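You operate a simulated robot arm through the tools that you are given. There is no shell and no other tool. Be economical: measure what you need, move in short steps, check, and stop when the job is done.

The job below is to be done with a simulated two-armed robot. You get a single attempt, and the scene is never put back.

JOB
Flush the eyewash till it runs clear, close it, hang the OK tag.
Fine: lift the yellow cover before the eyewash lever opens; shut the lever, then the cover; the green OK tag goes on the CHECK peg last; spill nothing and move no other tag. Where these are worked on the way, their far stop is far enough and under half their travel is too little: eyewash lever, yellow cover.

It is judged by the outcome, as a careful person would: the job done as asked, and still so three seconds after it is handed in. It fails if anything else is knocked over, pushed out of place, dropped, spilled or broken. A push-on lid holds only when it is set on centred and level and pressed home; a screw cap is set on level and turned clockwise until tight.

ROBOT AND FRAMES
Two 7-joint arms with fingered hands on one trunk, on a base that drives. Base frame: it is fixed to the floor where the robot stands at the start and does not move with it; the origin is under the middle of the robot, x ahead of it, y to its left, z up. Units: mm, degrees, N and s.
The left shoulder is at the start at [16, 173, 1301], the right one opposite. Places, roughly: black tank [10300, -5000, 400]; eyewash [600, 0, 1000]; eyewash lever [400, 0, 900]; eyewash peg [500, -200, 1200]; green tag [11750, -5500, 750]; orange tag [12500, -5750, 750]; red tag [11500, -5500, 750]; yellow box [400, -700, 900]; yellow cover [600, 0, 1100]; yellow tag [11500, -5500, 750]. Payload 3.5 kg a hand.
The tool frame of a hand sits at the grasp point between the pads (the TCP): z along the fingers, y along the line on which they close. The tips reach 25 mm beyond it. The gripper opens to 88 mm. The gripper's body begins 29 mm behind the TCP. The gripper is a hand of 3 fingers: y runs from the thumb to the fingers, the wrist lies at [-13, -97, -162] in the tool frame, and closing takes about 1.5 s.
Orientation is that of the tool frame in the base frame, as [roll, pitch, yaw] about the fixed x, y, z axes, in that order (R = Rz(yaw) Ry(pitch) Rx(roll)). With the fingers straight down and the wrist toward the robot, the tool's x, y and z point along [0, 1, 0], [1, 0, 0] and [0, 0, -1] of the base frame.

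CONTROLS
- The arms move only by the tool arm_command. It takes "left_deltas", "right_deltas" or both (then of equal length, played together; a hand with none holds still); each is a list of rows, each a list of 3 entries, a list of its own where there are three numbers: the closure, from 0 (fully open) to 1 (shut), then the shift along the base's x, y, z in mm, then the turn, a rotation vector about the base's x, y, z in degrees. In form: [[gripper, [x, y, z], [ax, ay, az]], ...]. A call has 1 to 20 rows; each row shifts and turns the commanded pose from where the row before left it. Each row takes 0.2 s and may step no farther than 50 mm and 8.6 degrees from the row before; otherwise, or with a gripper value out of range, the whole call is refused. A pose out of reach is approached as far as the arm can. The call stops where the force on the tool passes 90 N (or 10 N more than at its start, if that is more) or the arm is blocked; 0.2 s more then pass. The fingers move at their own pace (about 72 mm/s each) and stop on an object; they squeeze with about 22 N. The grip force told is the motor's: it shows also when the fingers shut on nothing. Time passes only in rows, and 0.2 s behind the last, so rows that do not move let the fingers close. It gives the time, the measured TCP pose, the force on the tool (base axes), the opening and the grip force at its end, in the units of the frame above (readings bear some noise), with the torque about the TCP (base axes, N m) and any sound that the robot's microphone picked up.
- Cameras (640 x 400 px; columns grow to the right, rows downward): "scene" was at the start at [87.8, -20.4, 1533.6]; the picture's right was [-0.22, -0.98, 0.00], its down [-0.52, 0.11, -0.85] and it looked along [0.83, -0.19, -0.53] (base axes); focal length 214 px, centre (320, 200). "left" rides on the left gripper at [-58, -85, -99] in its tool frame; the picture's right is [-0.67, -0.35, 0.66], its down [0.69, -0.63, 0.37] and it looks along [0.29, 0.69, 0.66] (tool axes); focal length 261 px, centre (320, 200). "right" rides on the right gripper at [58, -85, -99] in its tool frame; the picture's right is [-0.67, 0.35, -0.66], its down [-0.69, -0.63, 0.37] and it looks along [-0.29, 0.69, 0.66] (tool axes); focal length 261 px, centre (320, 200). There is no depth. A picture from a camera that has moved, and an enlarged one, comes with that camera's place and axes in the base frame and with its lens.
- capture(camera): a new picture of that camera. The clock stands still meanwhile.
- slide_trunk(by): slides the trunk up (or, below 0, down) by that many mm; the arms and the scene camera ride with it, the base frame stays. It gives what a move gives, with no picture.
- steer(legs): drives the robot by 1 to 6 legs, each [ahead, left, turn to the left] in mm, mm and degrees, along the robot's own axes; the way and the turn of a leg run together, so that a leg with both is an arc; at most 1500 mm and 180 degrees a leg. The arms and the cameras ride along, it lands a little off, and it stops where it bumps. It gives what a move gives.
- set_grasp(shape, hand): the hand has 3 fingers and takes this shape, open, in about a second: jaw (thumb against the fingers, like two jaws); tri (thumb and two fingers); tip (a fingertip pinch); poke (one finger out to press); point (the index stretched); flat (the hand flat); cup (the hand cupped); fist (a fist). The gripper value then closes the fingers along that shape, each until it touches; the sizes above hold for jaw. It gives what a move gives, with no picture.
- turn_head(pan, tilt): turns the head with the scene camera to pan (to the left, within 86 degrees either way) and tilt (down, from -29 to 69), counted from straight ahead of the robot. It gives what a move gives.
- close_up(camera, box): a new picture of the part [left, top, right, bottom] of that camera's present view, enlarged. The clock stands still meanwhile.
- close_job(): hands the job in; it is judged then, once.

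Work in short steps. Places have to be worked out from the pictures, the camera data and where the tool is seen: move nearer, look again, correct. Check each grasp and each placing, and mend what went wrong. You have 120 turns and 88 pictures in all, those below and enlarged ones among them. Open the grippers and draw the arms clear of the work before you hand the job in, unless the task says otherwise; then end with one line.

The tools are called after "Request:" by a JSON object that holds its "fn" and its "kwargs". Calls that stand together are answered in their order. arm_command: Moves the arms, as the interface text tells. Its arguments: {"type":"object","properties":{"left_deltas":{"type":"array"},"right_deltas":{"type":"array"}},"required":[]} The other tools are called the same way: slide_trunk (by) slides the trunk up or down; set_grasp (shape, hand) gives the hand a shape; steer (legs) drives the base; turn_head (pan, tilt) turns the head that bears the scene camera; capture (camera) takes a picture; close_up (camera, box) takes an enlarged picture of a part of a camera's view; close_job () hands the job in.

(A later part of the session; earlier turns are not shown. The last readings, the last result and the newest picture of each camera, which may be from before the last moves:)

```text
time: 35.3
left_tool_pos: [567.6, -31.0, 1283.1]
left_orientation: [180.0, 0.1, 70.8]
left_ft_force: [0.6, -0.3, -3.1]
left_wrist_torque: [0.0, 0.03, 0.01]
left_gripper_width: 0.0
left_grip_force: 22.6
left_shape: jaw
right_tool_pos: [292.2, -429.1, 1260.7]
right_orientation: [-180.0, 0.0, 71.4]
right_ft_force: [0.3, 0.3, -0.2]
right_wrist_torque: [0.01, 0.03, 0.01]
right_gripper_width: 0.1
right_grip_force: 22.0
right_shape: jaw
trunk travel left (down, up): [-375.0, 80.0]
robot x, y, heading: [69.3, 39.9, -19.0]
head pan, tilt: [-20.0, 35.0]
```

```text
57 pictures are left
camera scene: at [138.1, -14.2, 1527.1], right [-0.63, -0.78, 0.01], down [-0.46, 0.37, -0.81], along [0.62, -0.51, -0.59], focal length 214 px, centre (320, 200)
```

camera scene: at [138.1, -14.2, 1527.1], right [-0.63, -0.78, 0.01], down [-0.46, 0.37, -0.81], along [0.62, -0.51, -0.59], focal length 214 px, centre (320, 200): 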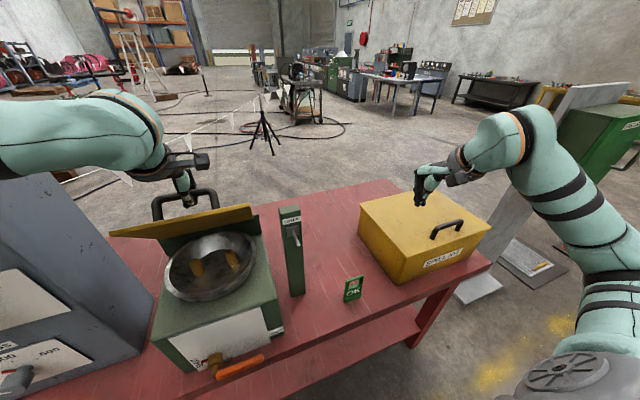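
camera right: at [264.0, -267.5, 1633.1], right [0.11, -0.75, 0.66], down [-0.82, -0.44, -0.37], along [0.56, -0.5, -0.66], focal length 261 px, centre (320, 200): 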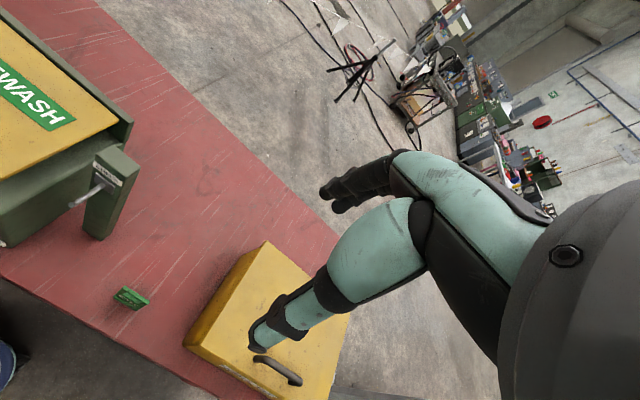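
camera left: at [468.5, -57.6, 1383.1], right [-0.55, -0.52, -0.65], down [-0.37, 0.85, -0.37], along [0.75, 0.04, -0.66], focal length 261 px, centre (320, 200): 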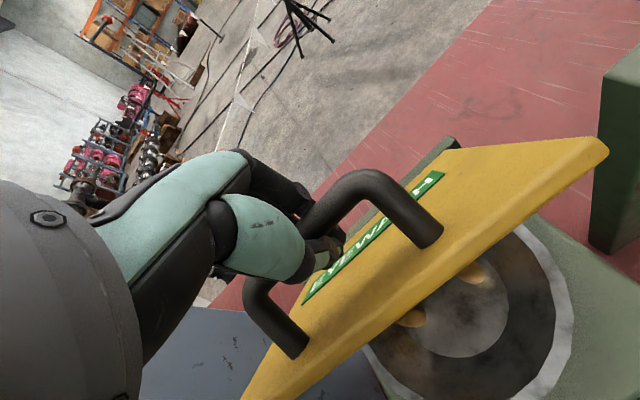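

The descent works well. Now across to the left at this height, in front of the lid.

Request:
{"fn": "arm_command", "kwargs": {"right_deltas": [[1, [12.6, 35.8, 0], [0, 0, 0]], [1, [12.6, 35.8, 0], [0, 0, 0]], [1, [12.6, 35.8, 0], [0, 0, 0]], [1, [12.6, 35.8, 0], [0, 0, 0]], [1, [12.6, 35.8, 0], [0, 0, 0]], [1, [12.6, 35.8, 0], [0, 0, 0]], [1, [12.6, 35.8, 0], [0, 0, 0]], [1, [0, 0, 0], [0, 0, 0]]]}}

Request:
{"fn": "turn_head", "kwargs": {"pan": 8, "tilt": 45}}

Request:
{"fn": "capture", "kwargs": {"camera": "scene"}}

```text
time: 37.1
left_tool_pos: [567.7, -32.2, 1283.7]
left_orientation: [-179.9, 0.0, 70.8]
left_ft_force: [1.7, 0.8, -3.9]
left_wrist_torque: [0.0, 0.04, 0.01]
left_gripper_width: 0.1
left_grip_force: 22.1
left_shape: jaw
right_tool_pos: [312.1, -325.3, 1329.0]
right_orientation: [-180.0, -0.1, 71.6]
right_ft_force: [-0.1, 0.4, -0.6]
right_wrist_torque: [-0.03, 0.02, -0.05]
right_gripper_width: 0.1
right_grip_force: 22.1
right_shape: jaw
right hand out of reach, approached as far as the arm can: row 2, 3, 4, 5, 6, 7
trunk travel left (down, up): [-375.0, 80.0]
robot x, y, heading: [72.9, 41.1, -19.4]
head pan, tilt: [-20.0, 35.0]
```

```text
time: 38.0
left_tool_pos: [567.0, -31.8, 1285.3]
left_orientation: [180.0, 0.0, 70.8]
left_ft_force: [0.8, -0.5, -3.6]
left_wrist_torque: [0.02, 0.02, 0.02]
left_gripper_width: 0.0
left_grip_force: 21.7
left_shape: jaw
right_tool_pos: [311.8, -323.4, 1329.3]
right_orientation: [-179.9, 0.0, 71.7]
right_ft_force: [0.0, 0.3, -0.4]
right_wrist_torque: [-0.02, 0.02, 0.03]
right_gripper_width: 0.0
right_grip_force: 21.8
right_shape: jaw
trunk travel left (down, up): [-375.0, 80.0]
robot x, y, heading: [68.8, 40.1, -19.4]
head pan, tilt: [8.0, 45.0]
```

```text
56 pictures are left
camera scene: at [149.3, 25.5, 1512.4], right [-0.2, -0.98, 0.0], down [-0.71, 0.14, -0.69], along [0.68, -0.13, -0.72], focal length 214 px, centre (320, 200)
```

scene: 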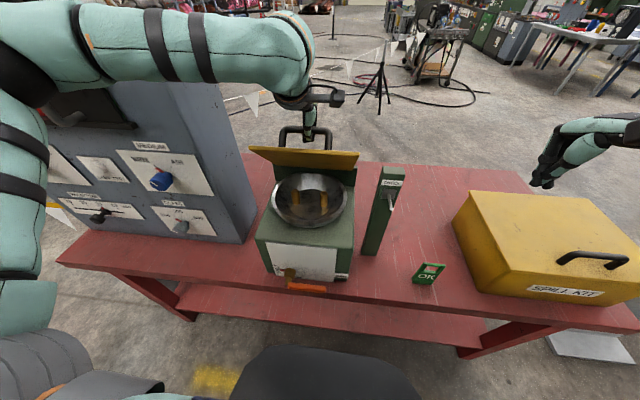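

The limit is wrist yaw. I'll let the right hand yaw 48° leftward (wrist stays to its own side), come down, then cross.

Request:
{"fn": "arm_command", "kwargs": {"right_deltas": [[1, [0, 0, -10], [0, 0, 8]], [1, [0, 0, -10], [0, 0, 8]], [1, [0, 0, -10], [0, 0, 8]], [1, [0, 0, -10], [0, 0, 8]], [1, [0, 0, -10], [0, 0, 8]], [1, [0, 0, -10], [0, 0, 8]], [1, [12.6, 35.8, 0], [0, 0, 0]], [1, [12.6, 35.8, 0], [0, 0, 0]], [1, [12.6, 35.8, 0], [0, 0, 0]], [1, [0, 0, 0], [0, 0, 0]]]}}

Request:
{"fn": "capture", "kwargs": {"camera": "scene"}}

```text
time: 40.2
left_tool_pos: [566.6, -32.7, 1283.9]
left_orientation: [180.0, 0.0, 70.9]
left_ft_force: [1.0, 1.2, -2.9]
left_wrist_torque: [-0.01, 0.02, 0.04]
left_gripper_width: 0.0
left_grip_force: 22.6
left_shape: jaw
right_tool_pos: [351.9, -216.7, 1268.2]
right_orientation: [179.9, 0.1, 119.5]
right_ft_force: [0.0, 0.4, 0.9]
right_wrist_torque: [-0.02, 0.0, -0.01]
right_gripper_width: 0.0
right_grip_force: 21.3
right_shape: jaw
trunk travel left (down, up): [-375.0, 80.0]
robot x, y, heading: [69.5, 43.2, -19.4]
head pan, tilt: [8.0, 45.0]
```

```text
55 pictures are left
camera scene: at [149.1, 25.0, 1512.3], right [-0.19, -0.98, 0.0], down [-0.71, 0.14, -0.69], along [0.68, -0.13, -0.72], focal length 214 px, centre (320, 200)
```

scene: 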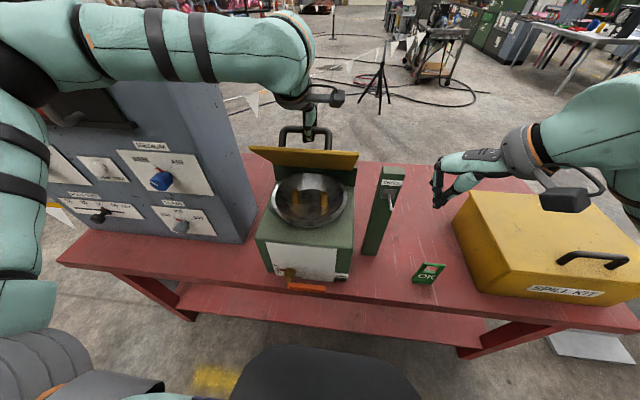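

Works. Continue across to L≈75.

Request:
{"fn": "arm_command", "kwargs": {"right_deltas": [[1, [10.8, 30.7, 0], [0, 0, 4]], [1, [10.8, 30.7, 0], [0, 0, 4]], [1, [10.8, 30.7, 0], [0, 0, 0]], [1, [10.8, 30.7, 0], [0, 0, 0]], [1, [10.8, 30.7, 0], [0, 0, 0]], [1, [0, 0, 0], [0, 0, 0]]]}}

Request:
{"fn": "capture", "kwargs": {"camera": "scene"}}

Request:
{"fn": "capture", "kwargs": {"camera": "right"}}

```text
time: 41.6
left_tool_pos: [567.6, -31.7, 1284.2]
left_orientation: [-179.9, 0.0, 70.8]
left_ft_force: [0.8, 1.6, -2.6]
left_wrist_torque: [0.04, -0.02, -0.01]
left_gripper_width: 0.0
left_grip_force: 21.7
left_shape: jaw
right_tool_pos: [404.7, -64.2, 1268.6]
right_orientation: [179.9, 0.0, 127.4]
right_ft_force: [-0.8, 0.4, 0.0]
right_wrist_torque: [-0.01, -0.02, 0.0]
right_gripper_width: 0.2
right_grip_force: 21.7
right_shape: jaw
trunk travel left (down, up): [-375.0, 80.0]
robot x, y, heading: [69.1, 44.9, -19.1]
head pan, tilt: [8.0, 45.0]
```

```text
54 pictures are left
camera scene: at [149.1, 25.1, 1512.3], right [-0.19, -0.98, 0.0], down [-0.71, 0.14, -0.69], along [0.68, -0.13, -0.72], focal length 214 px, centre (320, 200)
```

scene: 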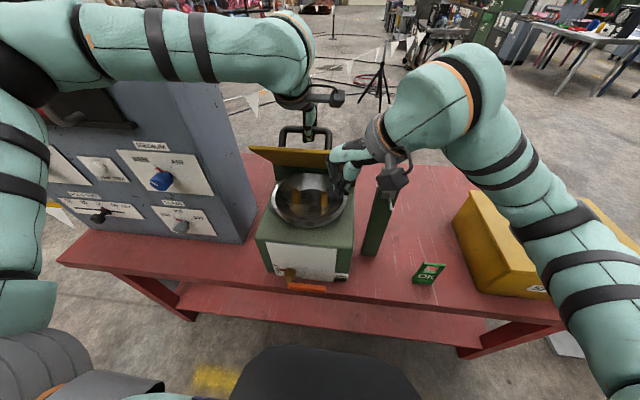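

```text
53 pictures are left
camera right: at [301.6, -69.2, 1367.6], right [0.68, -0.32, 0.66], down [-0.08, -0.93, -0.37], along [0.73, 0.2, -0.66], focal length 261 px, centre (320, 200)
```

right: 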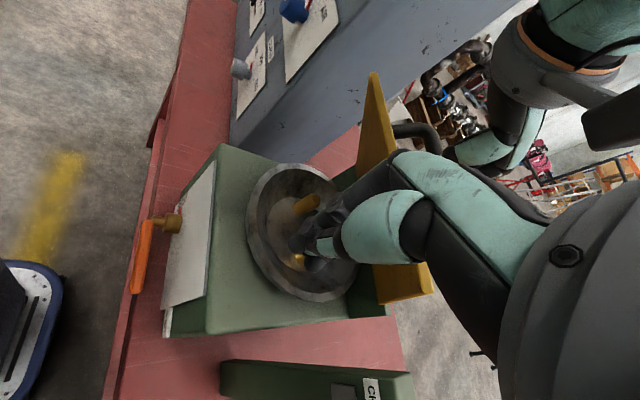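

Right fingers are in front of the lid's underside. Advancing to contact in small steps.

Request:
{"fn": "arm_command", "kwargs": {"right_deltas": [[1, [11.3, -4, 0], [0, 0, 0]], [1, [11.3, -4, 0], [0, 0, 0]], [1, [11.3, -4, 0], [0, 0, 0]], [1, [11.3, -4, 0], [0, 0, 0]], [1, [0, 0, 0], [0, 0, 0]]]}}

Request:
{"fn": "capture", "kwargs": {"camera": "right"}}

Request:
{"fn": "close_up", "kwargs": {"camera": "scene", "box": [220, 80, 420, 205]}}

```text
time: 42.8
left_tool_pos: [567.3, -32.2, 1283.9]
left_orientation: [180.0, -0.1, 70.8]
left_ft_force: [0.9, 0.3, -3.2]
left_wrist_torque: [0.02, 0.03, 0.03]
left_gripper_width: 0.0
left_grip_force: 21.8
left_shape: jaw
right_tool_pos: [449.6, -80.6, 1268.1]
right_orientation: [-180.0, 0.0, 127.4]
right_ft_force: [0.1, -0.2, 0.5]
right_wrist_torque: [-0.03, -0.01, 0.02]
right_gripper_width: 0.0
right_grip_force: 21.6
right_shape: jaw
trunk travel left (down, up): [-375.0, 80.0]
robot x, y, heading: [66.7, 43.6, -19.2]
head pan, tilt: [8.0, 45.0]
```

```text
52 pictures are left
camera right: at [346.8, -85.1, 1366.9], right [0.68, -0.32, 0.66], down [-0.08, -0.93, -0.37], along [0.72, 0.2, -0.66], focal length 261 px, centre (320, 200)
```

right: 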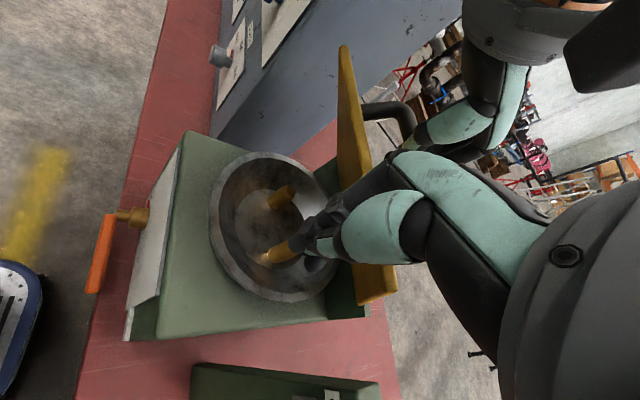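

```text
3.20 times, centred on (320, 142) of scene
camera zoom: at [149.4, 25.6, 1512.3], right [-0.19, -0.98, 0.0], down [-0.71, 0.14, -0.69], along [0.68, -0.13, -0.72], focal length 686 px, centre (320, 384)
```

zoom: 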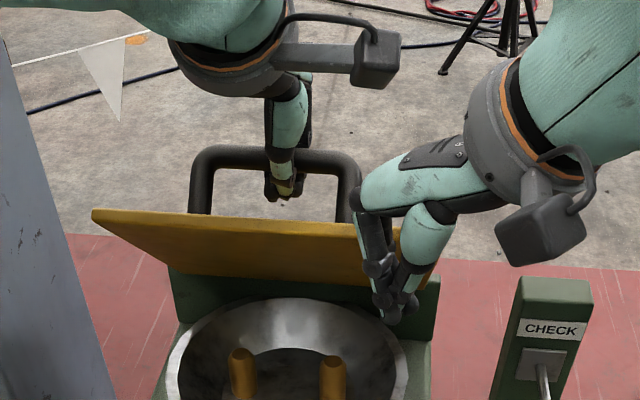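

Near contact. A bit more.

Request:
{"fn": "arm_command", "kwargs": {"right_deltas": [[1, [7.5, -2.6, 0], [0, 0, 0]], [1, [7.5, -2.6, 0], [0, 0, 0]], [1, [7.5, -2.6, 0], [0, 0, 0]], [1, [7.5, -2.6, 0], [0, 0, 0]], [1, [0, 0, 0], [0, 0, 0]]]}}

Request:
{"fn": "close_up", "kwargs": {"camera": "scene", "box": [220, 80, 420, 205]}}

```text
time: 44.0
left_tool_pos: [564.8, -29.5, 1285.1]
left_orientation: [179.9, 0.1, 70.9]
left_ft_force: [19.7, -12.1, -7.3]
left_wrist_torque: [0.05, 0.14, -0.07]
left_gripper_width: 0.6
left_grip_force: 21.5
left_shape: jaw
right_tool_pos: [477.6, -86.7, 1268.8]
right_orientation: [179.9, 0.0, 127.6]
right_ft_force: [-26.6, 17.0, 8.5]
right_wrist_torque: [0.02, -0.2, 0.34]
right_gripper_width: 0.2
right_grip_force: 22.1
right_shape: jaw
trunk travel left (down, up): [-375.0, 80.0]
robot x, y, heading: [68.6, 40.5, -19.0]
head pan, tilt: [8.0, 45.0]
```

```text
3.20 times, centred on (320, 142) of scene
camera zoom: at [146.6, 27.7, 1512.6], right [-0.19, -0.98, 0.0], down [-0.7, 0.14, -0.7], along [0.68, -0.13, -0.72], focal length 686 px, centre (320, 384)
```

zoom: 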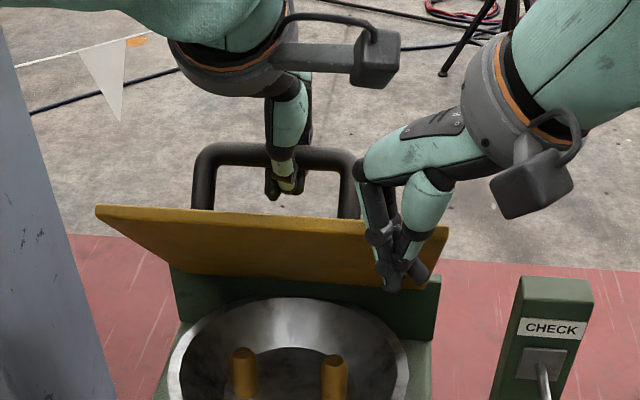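

Right hand holds the lid now. I'll ease it 3 mm, then open the left hand part way and lift it off the bar.

Request:
{"fn": "arm_command", "kwargs": {"left_deltas": [[0.5, [0, 0, 0], [0, 0, 0]], [0.5, [0, 0, 0], [0, 0, 0]], [0.5, [0, 0, 0], [0, 0, 0]], [0.5, [0, 0, 0], [0, 0, 0]], [0.5, [0, 0, 0], [0, 0, 0]], [0.5, [0, 0, 15], [0, 0, 0]], [0.5, [0, 0, 15], [0, 0, 0]], [0.5, [0, 0, 0], [0, 0, 0]]], "right_deltas": [[1, [-2.8, 1, 0], [0, 0, 0]], [1, [0, 0, 0], [0, 0, 0]], [1, [0, 0, 0], [0, 0, 0]], [1, [0, 0, 0], [0, 0, 0]], [1, [0, 0, 0], [0, 0, 0]], [1, [0, 0, 0], [0, 0, 0]], [1, [0, 0, 0], [0, 0, 0]], [1, [0, 0, 0], [0, 0, 0]]]}}

Request:
{"fn": "close_up", "kwargs": {"camera": "scene", "box": [220, 80, 420, 205]}}

```text
time: 45.8
left_tool_pos: [563.8, -32.5, 1314.6]
left_orientation: [179.8, 0.0, 70.8]
left_ft_force: [0.0, -0.8, 0.0]
left_wrist_torque: [0.01, 0.0, 0.02]
left_gripper_width: 43.8
left_grip_force: 0.1
left_shape: jaw
right_tool_pos: [474.2, -87.5, 1269.7]
right_orientation: [179.9, 0.1, 127.4]
right_ft_force: [-5.9, 3.4, 6.3]
right_wrist_torque: [-0.02, -0.11, 0.03]
right_gripper_width: 0.0
right_grip_force: 22.1
right_shape: jaw
trunk travel left (down, up): [-375.0, 80.0]
robot x, y, heading: [69.6, 41.7, -19.4]
head pan, tilt: [8.0, 45.0]
```

```text
3.20 times, centred on (320, 142) of scene
camera zoom: at [146.1, 26.8, 1512.6], right [-0.19, -0.98, 0.0], down [-0.7, 0.14, -0.7], along [0.68, -0.13, -0.72], focal length 686 px, centre (320, 384)
```

zoom: 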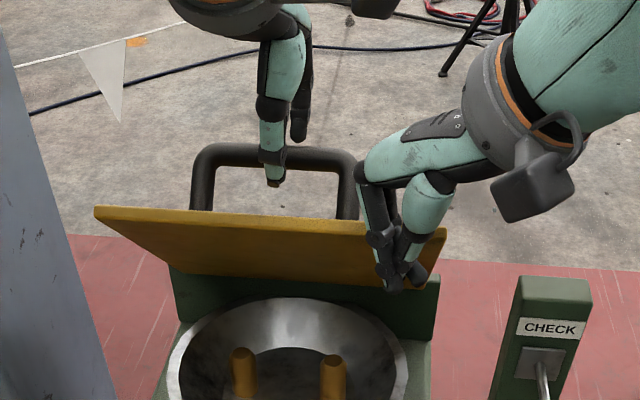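

Left is off the bar and the right holds the lid with about 8 N. I'll withdraw the left up, back and to its side, then push the lid over with the right.

Request:
{"fn": "arm_command", "kwargs": {"left_deltas": [[0.5, [0, 0, 30], [0, 0, 0]], [0.5, [0, 0, 30], [0, 0, 0]], [0.5, [-34, 23, 0], [0, 0, 0]], [0.5, [-34, 23, 0], [0, 0, 0]], [0.5, [-34, 23, 0], [0, 0, 0]], [0.5, [-34, 23, 0], [0, 0, 0]], [0.5, [0, 0, 0], [0, 0, 0]]]}}

Request:
{"fn": "arm_command", "kwargs": {"right_deltas": [[1, [11.3, -4, 0], [0, 0, 0]], [1, [11.3, -4, 0], [0, 0, 0]], [1, [11.3, -4, 0], [0, 0, 0]], [1, [11.3, -4, 0], [0, 0, 0]], [1, [11.3, -4, 0], [0, 0, 0]], [1, [0, 0, 0], [0, 0, 0]]]}}

Request:
{"fn": "capture", "kwargs": {"camera": "scene"}}

```text
time: 47.4
left_tool_pos: [428.8, 60.2, 1374.7]
left_orientation: [179.8, 0.1, 70.8]
left_ft_force: [0.5, 0.3, 0.7]
left_wrist_torque: [0.02, 0.03, 0.01]
left_gripper_width: 43.8
left_grip_force: 0.1
left_shape: jaw
right_tool_pos: [474.6, -87.4, 1270.0]
right_orientation: [179.9, 0.1, 127.5]
right_ft_force: [-4.6, 2.0, 4.8]
right_wrist_torque: [0.01, -0.07, 0.03]
right_gripper_width: 0.0
right_grip_force: 22.0
right_shape: jaw
trunk travel left (down, up): [-375.0, 80.0]
robot x, y, heading: [68.5, 42.3, -19.0]
head pan, tilt: [8.0, 45.0]
```

```text
time: 48.8
left_tool_pos: [416.4, 67.8, 1378.3]
left_orientation: [179.2, 0.1, 70.9]
left_ft_force: [0.1, -0.3, 0.0]
left_wrist_torque: [0.04, 0.03, 0.01]
left_gripper_width: 43.7
left_grip_force: 0.0
left_shape: jaw
right_tool_pos: [515.4, -93.5, 1288.2]
right_orientation: [178.2, 1.1, 128.9]
right_ft_force: [-41.6, 38.5, 77.9]
right_wrist_torque: [-0.57, -1.36, 0.36]
right_gripper_width: 0.0
right_grip_force: 22.2
right_shape: jaw
trunk travel left (down, up): [-375.0, 80.0]
robot x, y, heading: [64.9, 42.0, -19.2]
head pan, tilt: [8.0, 45.0]
stopped in row 6 (right hand): the force on the tool passed its limit (the readings are from after the stop); the commanded pose is now the measured one
```

```text
48 pictures are left
camera scene: at [132.1, 33.8, 1513.6], right [-0.19, -0.98, 0.0], down [-0.7, 0.14, -0.7], along [0.69, -0.14, -0.71], focal length 214 px, centre (320, 200)
```

scene: 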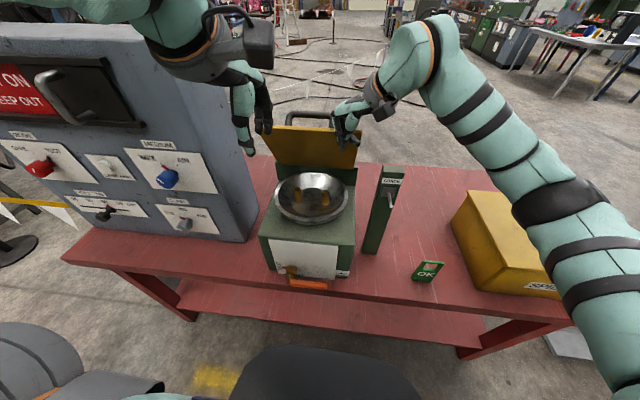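

High reaction force. I need a close look before anything else.

Request:
{"fn": "close_up", "kwargs": {"camera": "scene", "box": [230, 80, 430, 205]}}

Request:
{"fn": "capture", "kwargs": {"camera": "right"}}

Request:
{"fn": "capture", "kwargs": {"camera": "left"}}

```text
3.20 times, centred on (330, 142) of scene
camera zoom: at [132.1, 33.8, 1513.6], right [-0.19, -0.98, 0.0], down [-0.7, 0.14, -0.7], along [0.69, -0.14, -0.71], focal length 686 px, centre (288, 384)
```

zoom: 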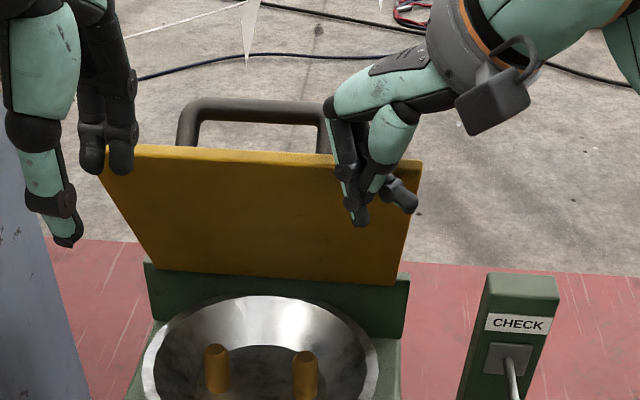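

```text
46 pictures are left
camera right: at [409.9, -102.0, 1382.1], right [0.67, -0.31, 0.68], down [-0.05, -0.93, -0.37], along [0.74, 0.22, -0.63], focal length 261 px, centre (320, 200)
```

right: 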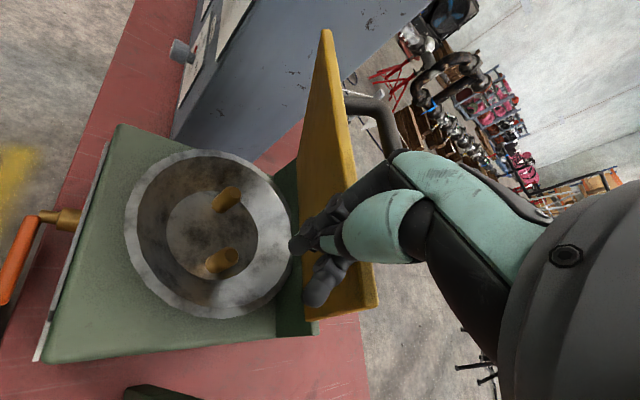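

```text
45 pictures are left
camera left: at [316.1, 41.1, 1476.3], right [-0.54, -0.52, -0.66], down [-0.37, 0.85, -0.38], along [0.76, 0.04, -0.65], focal length 261 px, centre (320, 200)
```

left: 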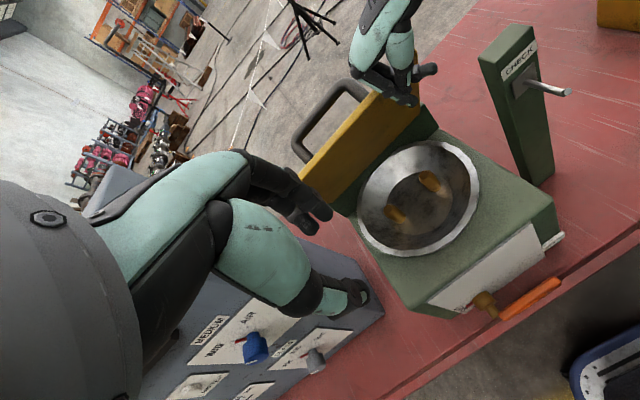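

The lid edge, rising to roughly 55°, is pressing up under the knuckles. I'll raise the hand so only the fingertips bear on the underside, then follow the edge's arc.

Request:
{"fn": "arm_command", "kwargs": {"right_deltas": [[1, [-3, 1, 15], [0, 0, 0]], [1, [0, 0, 15], [0, 0, 0]], [1, [0, 0, 0], [0, 0, 0]]]}}

Request:
{"fn": "arm_command", "kwargs": {"right_deltas": [[1, [10, -3.5, 8], [0, 0, 0]], [1, [10, -3.5, 8], [0, 0, 0]], [1, [10, -3.5, 8], [0, 0, 0]], [1, [0, 0, 0], [0, 0, 0]]]}}

Request:
{"fn": "close_up", "kwargs": {"camera": "scene", "box": [230, 80, 430, 205]}}

```text
time: 49.6
left_tool_pos: [430.4, 58.8, 1374.0]
left_orientation: [179.8, 0.0, 70.8]
left_ft_force: [-0.2, 0.8, 0.5]
left_wrist_torque: [0.03, 0.0, -0.03]
left_gripper_width: 43.6
left_grip_force: 0.1
left_shape: jaw
right_tool_pos: [528.1, -105.7, 1300.9]
right_orientation: [179.5, 0.2, 127.7]
right_ft_force: [-1.0, -0.4, 0.1]
right_wrist_torque: [0.0, -0.03, 0.03]
right_gripper_width: 0.0
right_grip_force: 22.0
right_shape: jaw
trunk travel left (down, up): [-375.0, 80.0]
robot x, y, heading: [66.1, 43.0, -19.2]
head pan, tilt: [8.0, 45.0]
```

```text
time: 50.6
left_tool_pos: [431.5, 58.9, 1374.4]
left_orientation: [179.8, 0.1, 71.0]
left_ft_force: [-0.6, -0.1, 0.1]
left_wrist_torque: [-0.01, -0.02, 0.01]
left_gripper_width: 43.8
left_grip_force: 0.1
left_shape: jaw
right_tool_pos: [557.1, -115.4, 1327.9]
right_orientation: [179.4, 0.2, 127.9]
right_ft_force: [-0.9, -0.5, -0.7]
right_wrist_torque: [0.01, -0.01, -0.01]
right_gripper_width: 0.1
right_grip_force: 21.9
right_shape: jaw
trunk travel left (down, up): [-375.0, 80.0]
robot x, y, heading: [66.1, 43.6, -19.2]
head pan, tilt: [8.0, 45.0]
```

```text
3.20 times, centred on (330, 142) of scene
camera zoom: at [148.1, 26.3, 1512.4], right [-0.19, -0.98, 0.0], down [-0.71, 0.14, -0.69], along [0.68, -0.13, -0.72], focal length 686 px, centre (288, 384)
```

zoom: 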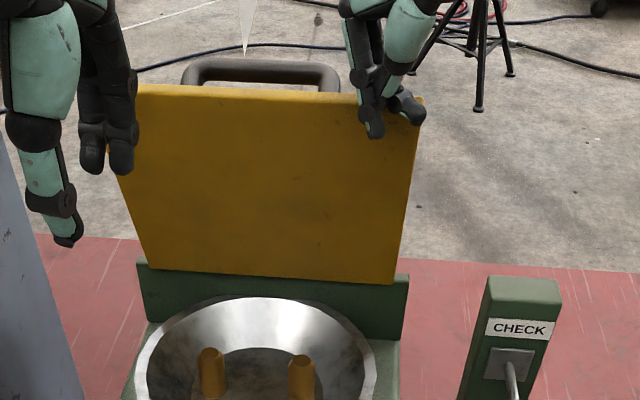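

Much freer; the lid now stands higher. Continuing the push.

Request:
{"fn": "arm_command", "kwargs": {"right_deltas": [[1, [10, -3.5, 4], [0, 0, 0]], [1, [10, -3.5, 4], [0, 0, 0]], [1, [10, -3.5, 3], [0, 0, 0]], [1, [10, -3.5, 2], [0, 0, 0]], [1, [10, -3.5, 2], [0, 0, 0]], [1, [0, 0, 0], [0, 0, 0]]]}}

Request:
{"fn": "close_up", "kwargs": {"camera": "scene", "box": [230, 60, 430, 185]}}

```text
time: 52.0
left_tool_pos: [431.4, 58.9, 1374.0]
left_orientation: [179.9, 0.0, 70.9]
left_ft_force: [0.1, 0.5, 0.2]
left_wrist_torque: [-0.01, -0.01, 0.0]
left_gripper_width: 43.6
left_grip_force: 0.0
left_shape: jaw
right_tool_pos: [607.2, -131.9, 1341.6]
right_orientation: [179.5, 0.2, 127.9]
right_ft_force: [-0.3, 0.4, -0.4]
right_wrist_torque: [0.0, -0.01, 0.0]
right_gripper_width: 0.1
right_grip_force: 22.5
right_shape: jaw
trunk travel left (down, up): [-375.0, 80.0]
robot x, y, heading: [71.6, 44.2, -19.3]
head pan, tilt: [8.0, 45.0]
```

```text
3.20 times, centred on (330, 122) of scene
camera zoom: at [148.1, 26.2, 1512.4], right [-0.19, -0.98, 0.0], down [-0.71, 0.14, -0.69], along [0.68, -0.13, -0.72], focal length 686 px, centre (288, 448)
```

zoom: 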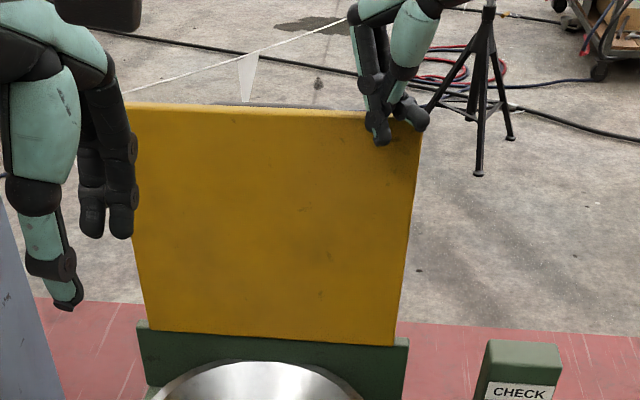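

About vertical now. A little further toward the stop.

Request:
{"fn": "arm_command", "kwargs": {"right_deltas": [[1, [10, -3.5, 0], [0, 0, 0]], [1, [10, -3.5, 0], [0, 0, 0]], [1, [10, -3.5, 0], [0, 0, 0]], [1, [10, -3.5, 0], [0, 0, 0]], [1, [0, 0, 0], [0, 0, 0]]]}}

Request:
{"fn": "close_up", "kwargs": {"camera": "scene", "box": [230, 60, 430, 185]}}

```text
time: 53.2
left_tool_pos: [429.6, 60.0, 1374.1]
left_orientation: [179.9, -0.1, 70.9]
left_ft_force: [0.2, 0.5, -0.5]
left_wrist_torque: [0.01, -0.01, 0.03]
left_gripper_width: 43.5
left_grip_force: 0.1
left_shape: jaw
right_tool_pos: [647.9, -146.4, 1342.9]
right_orientation: [179.3, 0.2, 127.9]
right_ft_force: [-0.4, 1.1, -0.6]
right_wrist_torque: [0.01, 0.01, -0.03]
right_gripper_width: 0.0
right_grip_force: 21.7
right_shape: jaw
trunk travel left (down, up): [-375.0, 80.0]
robot x, y, heading: [65.8, 41.6, -19.0]
head pan, tilt: [8.0, 45.0]
```

```text
3.20 times, centred on (330, 122) of scene
camera zoom: at [148.2, 26.1, 1512.4], right [-0.19, -0.98, 0.0], down [-0.71, 0.14, -0.69], along [0.68, -0.13, -0.72], focal length 686 px, centre (288, 448)
```

zoom: 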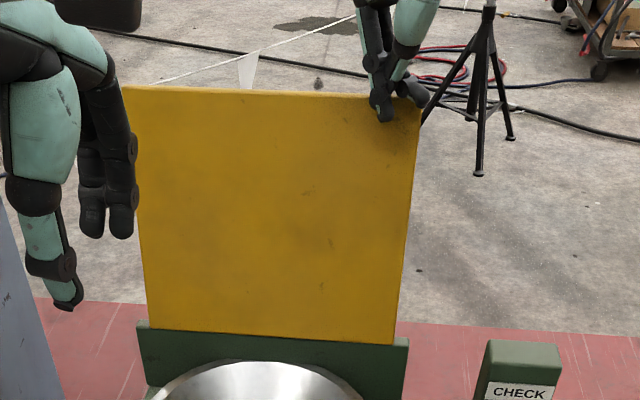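

Still no stop felt. Continuing further, watching force.

Request:
{"fn": "arm_command", "kwargs": {"right_deltas": [[1, [10, -3.5, -2], [0, 0, 0]], [1, [10, -3.5, -2], [0, 0, 0]], [1, [10, -3.5, -3], [0, 0, 0]], [1, [10, -3.5, -3], [0, 0, 0]], [1, [0, 0, 0], [0, 0, 0]]]}}

Request:
{"fn": "capture", "kwargs": {"camera": "scene"}}

```text
time: 54.4
left_tool_pos: [424.9, 62.6, 1375.4]
left_orientation: [179.6, 0.0, 70.9]
left_ft_force: [-0.3, 0.3, 0.4]
left_wrist_torque: [-0.02, -0.01, -0.04]
left_gripper_width: 43.6
left_grip_force: 0.1
left_shape: jaw
right_tool_pos: [654.1, -151.7, 1336.0]
right_orientation: [179.2, 0.4, 127.9]
right_ft_force: [-16.5, 7.4, 9.6]
right_wrist_torque: [0.18, 0.18, 0.17]
right_gripper_width: 0.4
right_grip_force: 22.2
right_shape: jaw
right hand out of reach, approached as far as the arm can: row 2, 3, 4
trunk travel left (down, up): [-375.0, 80.0]
robot x, y, heading: [69.2, 40.3, -19.4]
head pan, tilt: [8.0, 45.0]
```

```text
41 pictures are left
camera scene: at [141.0, 29.5, 1512.8], right [-0.19, -0.98, 0.0], down [-0.7, 0.14, -0.7], along [0.69, -0.13, -0.72], focal length 214 px, centre (320, 200)
```

scene: 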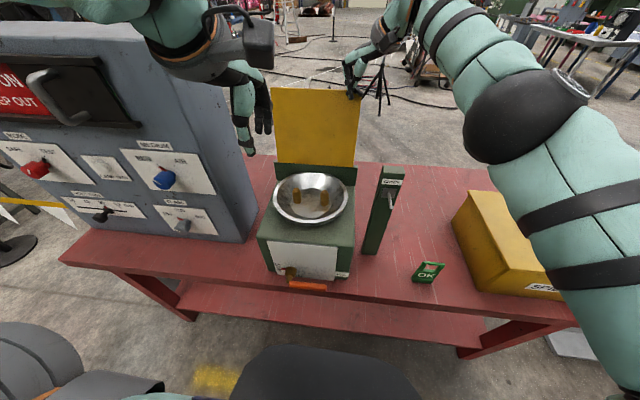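

There's an 18 N reaction, so the lid appears to be at its stop. I'll back the right hand off slowly a bit and see whether the lid stays.

Request:
{"fn": "arm_command", "kwargs": {"right_deltas": [[1, [-9, 3.3, 2], [0, 0, 0]], [1, [-9, 3.3, 0], [0, 0, 0]], [1, [-9, 3.3, 0], [0, 0, 0]], [1, [-9, 3.3, 0], [0, 0, 0]], [1, [0, 0, 0], [0, 0, 0]]]}}

Request:
{"fn": "close_up", "kwargs": {"camera": "scene", "box": [230, 60, 430, 185]}}

```text
time: 55.6
left_tool_pos: [431.1, 60.4, 1373.9]
left_orientation: [-179.9, 0.1, 70.9]
left_ft_force: [-0.6, 0.5, 0.4]
left_wrist_torque: [0.0, -0.02, 0.01]
left_gripper_width: 43.9
left_grip_force: 0.1
left_shape: jaw
right_tool_pos: [624.8, -142.6, 1334.1]
right_orientation: [179.3, 0.2, 127.8]
right_ft_force: [-0.1, 0.2, -0.3]
right_wrist_torque: [0.02, -0.01, 0.01]
right_gripper_width: 0.0
right_grip_force: 21.9
right_shape: jaw
trunk travel left (down, up): [-375.0, 80.0]
robot x, y, heading: [70.1, 43.4, -19.0]
head pan, tilt: [8.0, 45.0]
```

```text
3.20 times, centred on (330, 122) of scene
camera zoom: at [148.9, 25.7, 1512.3], right [-0.19, -0.98, 0.0], down [-0.71, 0.14, -0.69], along [0.68, -0.13, -0.72], focal length 686 px, centre (288, 448)
```

zoom: 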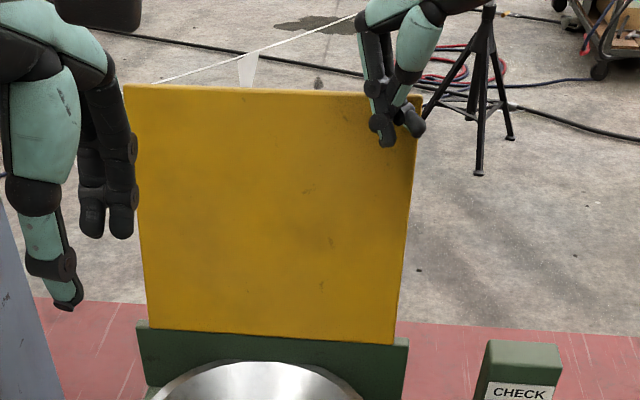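

The lid stays open on its own. I'll retract the right hand, and bring the left (half open) down above the lever's free end.

Request:
{"fn": "arm_command", "kwargs": {"right_deltas": [[1, [-37, 13, 3], [0, 0, 0]], [1, [-37, 13, 0], [0, 0, 0]], [1, [-37, 13, 0], [0, 0, 0]], [1, [-37, 13, 0], [0, 0, 0]], [1, [-37, 13, 0], [0, 0, 0]], [1, [-16, -44, 0], [0, 0, 0]], [1, [-16, -44, 0], [0, 0, 0]], [1, [-16, -44, 0], [0, 0, 0]], [1, [-16, -44, 0], [0, 0, 0]], [1, [-16, -44, 0], [0, 0, 0]]]}}

Request:
{"fn": "arm_command", "kwargs": {"left_deltas": [[0.43, [-4.9, -7.6, -41.4], [0, 0, 0]], [0.43, [-4.9, -7.6, -41.4], [0, 0, 0]], [0.43, [-4.9, -7.6, -41.4], [0, 0, 0]], [0.43, [-4.9, -7.6, -41.4], [0, 0, 0]], [0.43, [-4.9, -7.6, -41.4], [0, 0, 0]], [0.43, [-4.9, -7.6, -41.4], [0, 0, 0]], [0.43, [-4.9, -7.6, -41.4], [0, 0, 0]], [0.43, [-4.9, -7.6, -41.4], [0, 0, 0]], [0.43, [-4.9, -7.6, -41.4], [0, 0, 0]], [0.43, [-4.9, -7.6, -41.4], [0, 0, 0]], [0.43, [0, 0, 0], [0, 0, 0]]]}}

Request:
{"fn": "capture", "kwargs": {"camera": "left"}}

Request:
{"fn": "capture", "kwargs": {"camera": "scene"}}

```text
time: 57.8
left_tool_pos: [428.8, 59.1, 1375.7]
left_orientation: [179.9, 0.0, 70.9]
left_ft_force: [-0.2, -0.3, -0.1]
left_wrist_torque: [-0.03, -0.02, 0.02]
left_gripper_width: 44.1
left_grip_force: 0.1
left_shape: jaw
right_tool_pos: [355.0, -297.0, 1336.6]
right_orientation: [179.3, 0.3, 127.9]
right_ft_force: [0.0, -0.1, 0.3]
right_wrist_torque: [0.0, -0.01, 0.0]
right_gripper_width: 0.0
right_grip_force: 22.0
right_shape: jaw
trunk travel left (down, up): [-375.0, 80.0]
robot x, y, heading: [68.0, 44.8, -19.4]
head pan, tilt: [8.0, 45.0]
```

```text
time: 60.2
left_tool_pos: [380.1, -15.7, 959.9]
left_orientation: [180.0, 0.0, 71.0]
left_ft_force: [-13.1, 7.8, 0.1]
left_wrist_torque: [-0.1, -0.18, 0.27]
left_gripper_width: 46.2
left_grip_force: 0.0
left_shape: jaw
right_tool_pos: [355.5, -294.3, 1338.3]
right_orientation: [179.3, 0.2, 127.9]
right_ft_force: [-0.4, 0.0, 0.2]
right_wrist_torque: [0.0, -0.01, 0.0]
right_gripper_width: 0.1
right_grip_force: 21.8
right_shape: jaw
trunk travel left (down, up): [-375.0, 80.0]
robot x, y, heading: [67.5, 39.4, -19.1]
head pan, tilt: [8.0, 45.0]
```

```text
39 pictures are left
camera left: at [281.6, -42.3, 1059.4], right [-0.55, -0.52, -0.66], down [-0.37, 0.85, -0.37], along [0.75, 0.04, -0.66], focal length 261 px, centre (320, 200)
```

left: 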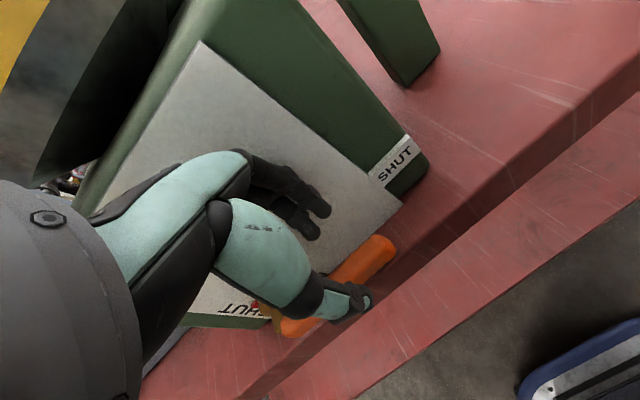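

```text
38 pictures are left
camera scene: at [145.5, 27.4, 1512.5], right [-0.19, -0.98, 0.0], down [-0.7, 0.14, -0.7], along [0.68, -0.13, -0.72], focal length 214 px, centre (320, 200)
```

scene: 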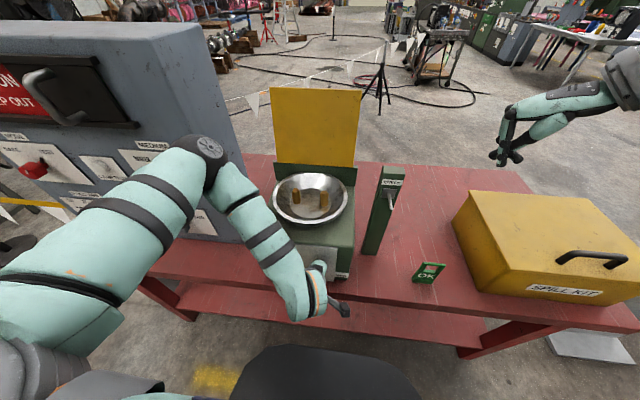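

The finger knuckles are touching the front plate slightly. I'll narrow the opening and back off a few mm before descending onto the lever.

Request:
{"fn": "arm_command", "kwargs": {"left_deltas": [[0.62, [-3, 1, 0], [0, 0, 0]], [0.62, [0, 0, 0], [0, 0, 0]], [0.62, [0, 0, 0], [0, 0, 0]], [0.62, [0, 0, 0], [0, 0, 0]]]}}

Request:
{"fn": "capture", "kwargs": {"camera": "left"}}

```text
time: 61.2
left_tool_pos: [379.9, -16.3, 961.1]
left_orientation: [-179.9, 0.0, 70.9]
left_ft_force: [-0.2, 0.9, 0.1]
left_wrist_torque: [0.0, -0.01, 0.04]
left_gripper_width: 33.8
left_grip_force: 0.1
left_shape: jaw
right_tool_pos: [357.9, -295.8, 1337.9]
right_orientation: [179.4, 0.3, 128.0]
right_ft_force: [0.0, -0.5, 0.7]
right_wrist_torque: [-0.01, -0.04, 0.02]
right_gripper_width: 0.0
right_grip_force: 22.3
right_shape: jaw
trunk travel left (down, up): [-375.0, 80.0]
robot x, y, heading: [67.8, 39.6, -18.9]
head pan, tilt: [8.0, 45.0]
```

```text
37 pictures are left
camera left: at [280.8, -42.2, 1059.4], right [-0.55, -0.52, -0.66], down [-0.37, 0.85, -0.37], along [0.75, 0.04, -0.66], focal length 261 px, centre (320, 200)
```

left: 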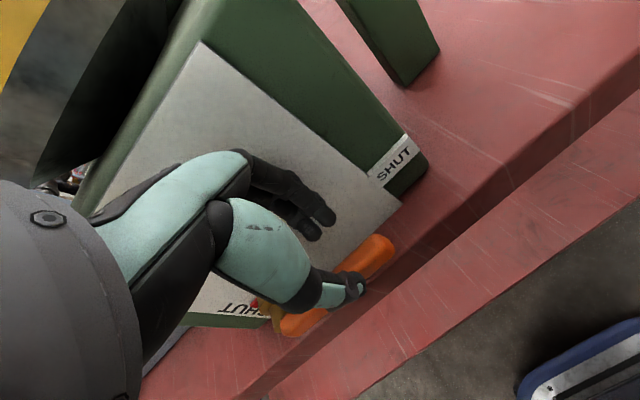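

Free now. Descending onto the lever with a 3 mm forward shift.

Request:
{"fn": "arm_command", "kwargs": {"left_deltas": [[0.62, [2.8, -1, -15], [0, 0, 0]], [0.62, [0, 0, -15], [0, 0, 0]], [0.62, [0, 0, -15], [0, 0, 0]], [0.62, [0, 0, -13], [0, 0, 0]], [0.62, [0, 0, 0], [0, 0, 0]]]}}

Request:
{"fn": "capture", "kwargs": {"camera": "left"}}

```text
time: 62.4
left_tool_pos: [381.1, -15.3, 903.4]
left_orientation: [179.9, 0.0, 71.0]
left_ft_force: [-1.6, 1.0, 0.7]
left_wrist_torque: [-0.02, -0.02, 0.02]
left_gripper_width: 33.3
left_grip_force: 0.0
left_shape: jaw
right_tool_pos: [357.7, -296.2, 1337.4]
right_orientation: [179.4, 0.2, 127.9]
right_ft_force: [-0.7, 0.3, 0.7]
right_wrist_torque: [0.01, 0.02, 0.01]
right_gripper_width: 0.0
right_grip_force: 21.9
right_shape: jaw
trunk travel left (down, up): [-375.0, 80.0]
robot x, y, heading: [63.7, 38.2, -19.2]
head pan, tilt: [8.0, 45.0]
```

```text
36 pictures are left
camera left: at [282.2, -42.4, 1001.4], right [-0.55, -0.52, -0.66], down [-0.37, 0.85, -0.37], along [0.75, 0.04, -0.66], focal length 261 px, centre (320, 200)
```

left: 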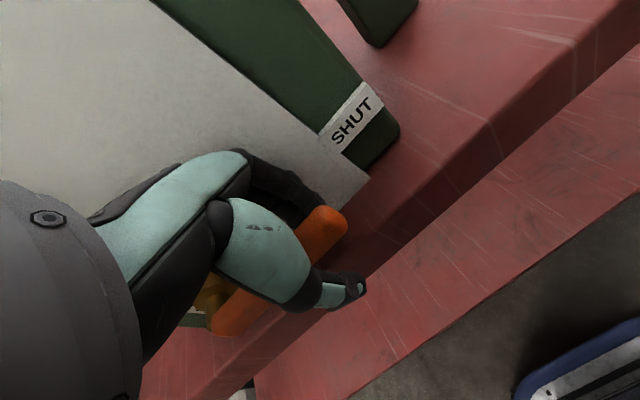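

The lever lies between thumb and fingers near its free end. Closing on it.

Request:
{"fn": "arm_command", "kwargs": {"left_deltas": [[1, [0, 0, 0], [0, 0, 0]], [1, [0, 0, 0], [0, 0, 0]], [1, [0, 0, 0], [0, 0, 0]], [1, [0, 0, 0], [0, 0, 0]], [1, [0, 0, 0], [0, 0, 0]]]}}

```text
time: 63.6
left_tool_pos: [380.7, -14.6, 903.0]
left_orientation: [179.9, 0.0, 71.0]
left_ft_force: [-6.0, 2.4, 0.1]
left_wrist_torque: [0.04, 0.1, 0.03]
left_gripper_width: 7.3
left_grip_force: 21.7
left_shape: jaw
right_tool_pos: [356.4, -295.0, 1337.9]
right_orientation: [179.3, 0.2, 127.9]
right_ft_force: [0.5, -0.6, -0.3]
right_wrist_torque: [0.02, -0.02, 0.0]
right_gripper_width: 0.0
right_grip_force: 22.0
right_shape: jaw
trunk travel left (down, up): [-375.0, 80.0]
robot x, y, heading: [68.1, 43.3, -19.3]
head pan, tilt: [8.0, 45.0]
```

Gripped. Now raising the lever along its arc (axis about L≈187, z≈897), first ~30°, turning the hand half as much.

Request:
{"fn": "arm_command", "kwargs": {"left_deltas": [[1, [0.2, 0.7, 10.4], [-3.5, 1.2, 0]], [1, [0.6, 1.8, 9], [-3.5, 1.2, 0]], [1, [1.1, 3.2, 9.9], [-3.5, 1.2, 0]], [1, [1.3, 3.8, 8.2], [-3.5, 1.2, 0]], [1, [0, 0, 0], [0, 0, 0]]]}}

Request:
{"fn": "capture", "kwargs": {"camera": "left"}}

```text
time: 64.8
left_tool_pos: [382.2, -8.2, 940.3]
left_orientation: [179.7, 14.8, 70.8]
left_ft_force: [-10.2, -5.7, 1.8]
left_wrist_torque: [-0.11, 0.15, -0.09]
left_gripper_width: 7.3
left_grip_force: 22.2
left_shape: jaw
right_tool_pos: [355.1, -297.5, 1337.5]
right_orientation: [179.3, 0.2, 127.8]
right_ft_force: [-0.2, 0.3, -0.2]
right_wrist_torque: [-0.02, 0.02, -0.02]
right_gripper_width: 0.0
right_grip_force: 22.5
right_shape: jaw
trunk travel left (down, up): [-375.0, 80.0]
robot x, y, heading: [70.2, 41.4, -19.2]
head pan, tilt: [8.0, 45.0]
```

```text
35 pictures are left
camera left: at [292.8, -7.9, 1050.5], right [-0.6, -0.66, -0.46], down [-0.41, 0.74, -0.53], along [0.69, -0.13, -0.71], focal length 261 px, centre (320, 200)
```

left: 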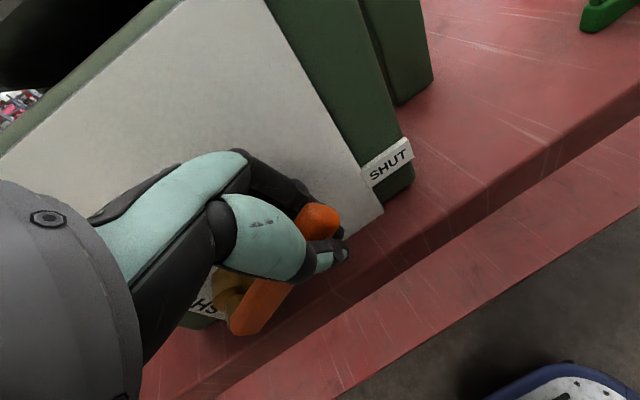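

The lever rises smoothly. Continuing to about 90°.

Request:
{"fn": "arm_command", "kwargs": {"left_deltas": [[1, [2.5, 7.1, 10.7], [-4.7, 1.7, 0]], [1, [3.1, 8.8, 9.3], [-4.7, 1.7, 0]], [1, [3.6, 10.1, 7.5], [-4.7, 1.7, 0]], [1, [3.9, 11.1, 5.5], [-4.7, 1.7, 0]], [1, [4.2, 12, 3.4], [-4.7, 1.7, 0]], [1, [4.3, 12.3, 1.1], [-4.7, 1.7, 0]], [1, [0, 0, 0], [0, 0, 0]]]}}

Request:
{"fn": "capture", "kwargs": {"camera": "left"}}

Request:
{"fn": "capture", "kwargs": {"camera": "scene"}}

```text
time: 66.4
left_tool_pos: [404.9, 53.9, 978.6]
left_orientation: [-179.7, 44.8, 70.9]
left_ft_force: [-12.1, 0.4, 9.6]
left_wrist_torque: [-0.03, 0.04, -0.04]
left_gripper_width: 6.7
left_grip_force: 21.9
left_shape: jaw
right_tool_pos: [353.6, -296.0, 1338.6]
right_orientation: [179.4, 0.3, 127.9]
right_ft_force: [-0.4, 0.2, -0.7]
right_wrist_torque: [-0.02, -0.01, 0.01]
right_gripper_width: 0.1
right_grip_force: 22.5
right_shape: jaw
trunk travel left (down, up): [-375.0, 80.0]
robot x, y, heading: [68.6, 42.9, -19.3]
head pan, tilt: [8.0, 45.0]
```

```text
34 pictures are left
camera left: at [333.9, 110.3, 1089.5], right [-0.64, -0.77, 0.01], down [-0.52, 0.42, -0.74], along [0.57, -0.48, -0.67], focal length 261 px, centre (320, 200)
```

left: 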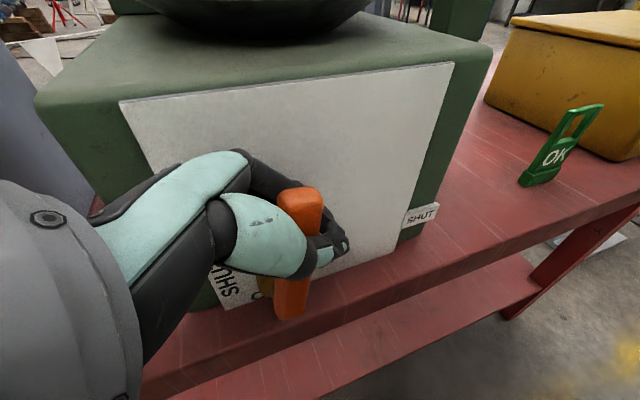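

```text
33 pictures are left
camera scene: at [144.8, 26.3, 1512.6], right [-0.19, -0.98, 0.0], down [-0.7, 0.14, -0.7], along [0.68, -0.13, -0.72], focal length 214 px, centre (320, 200)
```

scene: 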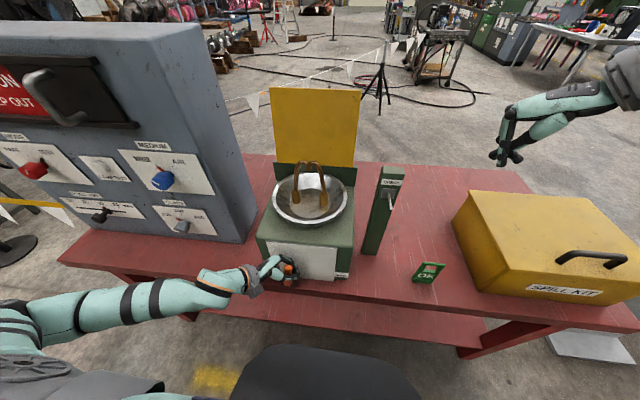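

The lever is upright and brown water is running in the bowl. I'll hold it there and wait for it to clear.

Request:
{"fn": "arm_command", "kwargs": {"left_deltas": [[1, [0, 0, 0], [0, 0, 0]], [1, [0, 0, 0], [0, 0, 0]], [1, [0, 0, 0], [0, 0, 0]], [1, [0, 0, 0], [0, 0, 0]], [1, [0, 0, 0], [0, 0, 0]], [1, [0, 0, 0], [0, 0, 0]], [1, [0, 0, 0], [0, 0, 0]], [1, [0, 0, 0], [0, 0, 0]], [1, [0, 0, 0], [0, 0, 0]], [1, [0, 0, 0], [0, 0, 0]], [1, [0, 0, 0], [0, 0, 0]], [1, [0, 0, 0], [0, 0, 0]], [1, [0, 0, 0], [0, 0, 0]], [1, [0, 0, 0], [0, 0, 0]], [1, [0, 0, 0], [0, 0, 0]], [1, [0, 0, 0], [0, 0, 0]], [1, [0, 0, 0], [0, 0, 0]], [1, [0, 0, 0], [0, 0, 0]], [1, [0, 0, 0], [0, 0, 0]], [1, [0, 0, 0], [0, 0, 0]]]}}

Request:
{"fn": "close_up", "kwargs": {"camera": "scene", "box": [250, 150, 370, 240]}}

```text
time: 70.6
left_tool_pos: [404.0, 54.1, 977.8]
left_orientation: [-179.6, 44.8, 71.1]
left_ft_force: [-12.4, 1.1, 7.7]
left_wrist_torque: [-0.08, -0.01, -0.04]
left_gripper_width: 6.9
left_grip_force: 22.3
left_shape: jaw
right_tool_pos: [355.1, -296.0, 1337.5]
right_orientation: [179.3, 0.3, 128.0]
right_ft_force: [0.7, 0.3, -0.2]
right_wrist_torque: [0.0, 0.04, 0.0]
right_gripper_width: 0.0
right_grip_force: 22.0
right_shape: jaw
trunk travel left (down, up): [-375.0, 80.0]
robot x, y, heading: [71.1, 45.3, -19.1]
head pan, tilt: [8.0, 45.0]
```

```text
4.44 times, centred on (310, 195) of scene
camera zoom: at [144.5, 26.4, 1512.6], right [-0.19, -0.98, 0.0], down [-0.7, 0.14, -0.7], along [0.68, -0.13, -0.72], focal length 953 px, centre (364, 222)
```

zoom: 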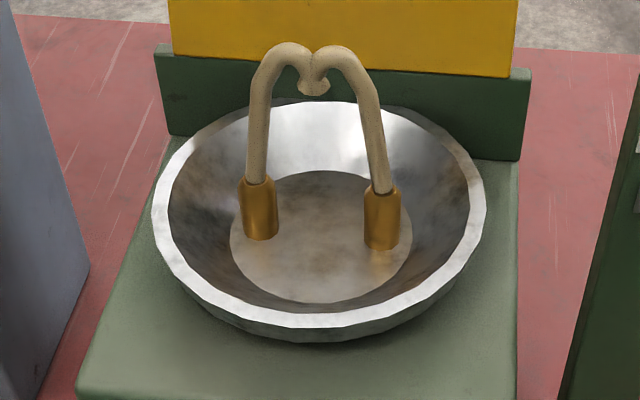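

The jets are lightening but still cloudy. Waiting longer.

Request:
{"fn": "arm_command", "kwargs": {"left_deltas": [[1, [0, 0, 0], [0, 0, 0]], [1, [0, 0, 0], [0, 0, 0]], [1, [0, 0, 0], [0, 0, 0]], [1, [0, 0, 0], [0, 0, 0]], [1, [0, 0, 0], [0, 0, 0]], [1, [0, 0, 0], [0, 0, 0]], [1, [0, 0, 0], [0, 0, 0]], [1, [0, 0, 0], [0, 0, 0]], [1, [0, 0, 0], [0, 0, 0]], [1, [0, 0, 0], [0, 0, 0]], [1, [0, 0, 0], [0, 0, 0]], [1, [0, 0, 0], [0, 0, 0]], [1, [0, 0, 0], [0, 0, 0]], [1, [0, 0, 0], [0, 0, 0]], [1, [0, 0, 0], [0, 0, 0]], [1, [0, 0, 0], [0, 0, 0]], [1, [0, 0, 0], [0, 0, 0]], [1, [0, 0, 0], [0, 0, 0]], [1, [0, 0, 0], [0, 0, 0]], [1, [0, 0, 0], [0, 0, 0]]]}}

Request:
{"fn": "close_up", "kwargs": {"camera": "scene", "box": [250, 150, 370, 240]}}

```text
time: 74.8
left_tool_pos: [404.2, 54.7, 978.7]
left_orientation: [-179.6, 44.8, 71.2]
left_ft_force: [-11.8, 0.9, 7.6]
left_wrist_torque: [-0.04, 0.06, -0.05]
left_gripper_width: 6.8
left_grip_force: 22.3
left_shape: jaw
right_tool_pos: [354.3, -295.0, 1338.1]
right_orientation: [179.4, 0.3, 127.8]
right_ft_force: [0.3, -0.6, 0.9]
right_wrist_torque: [0.01, 0.0, 0.0]
right_gripper_width: 0.0
right_grip_force: 22.7
right_shape: jaw
trunk travel left (down, up): [-375.0, 80.0]
robot x, y, heading: [66.3, 39.1, -19.3]
head pan, tilt: [8.0, 45.0]
```

```text
4.44 times, centred on (310, 195) of scene
camera zoom: at [144.6, 26.4, 1512.6], right [-0.19, -0.98, 0.0], down [-0.7, 0.14, -0.7], along [0.68, -0.13, -0.72], focal length 953 px, centre (364, 222)
```

zoom: 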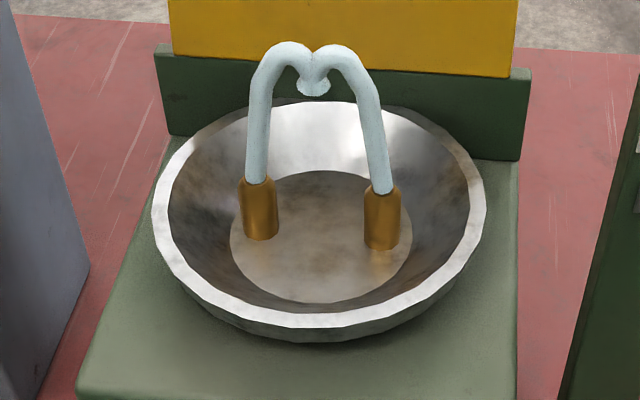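

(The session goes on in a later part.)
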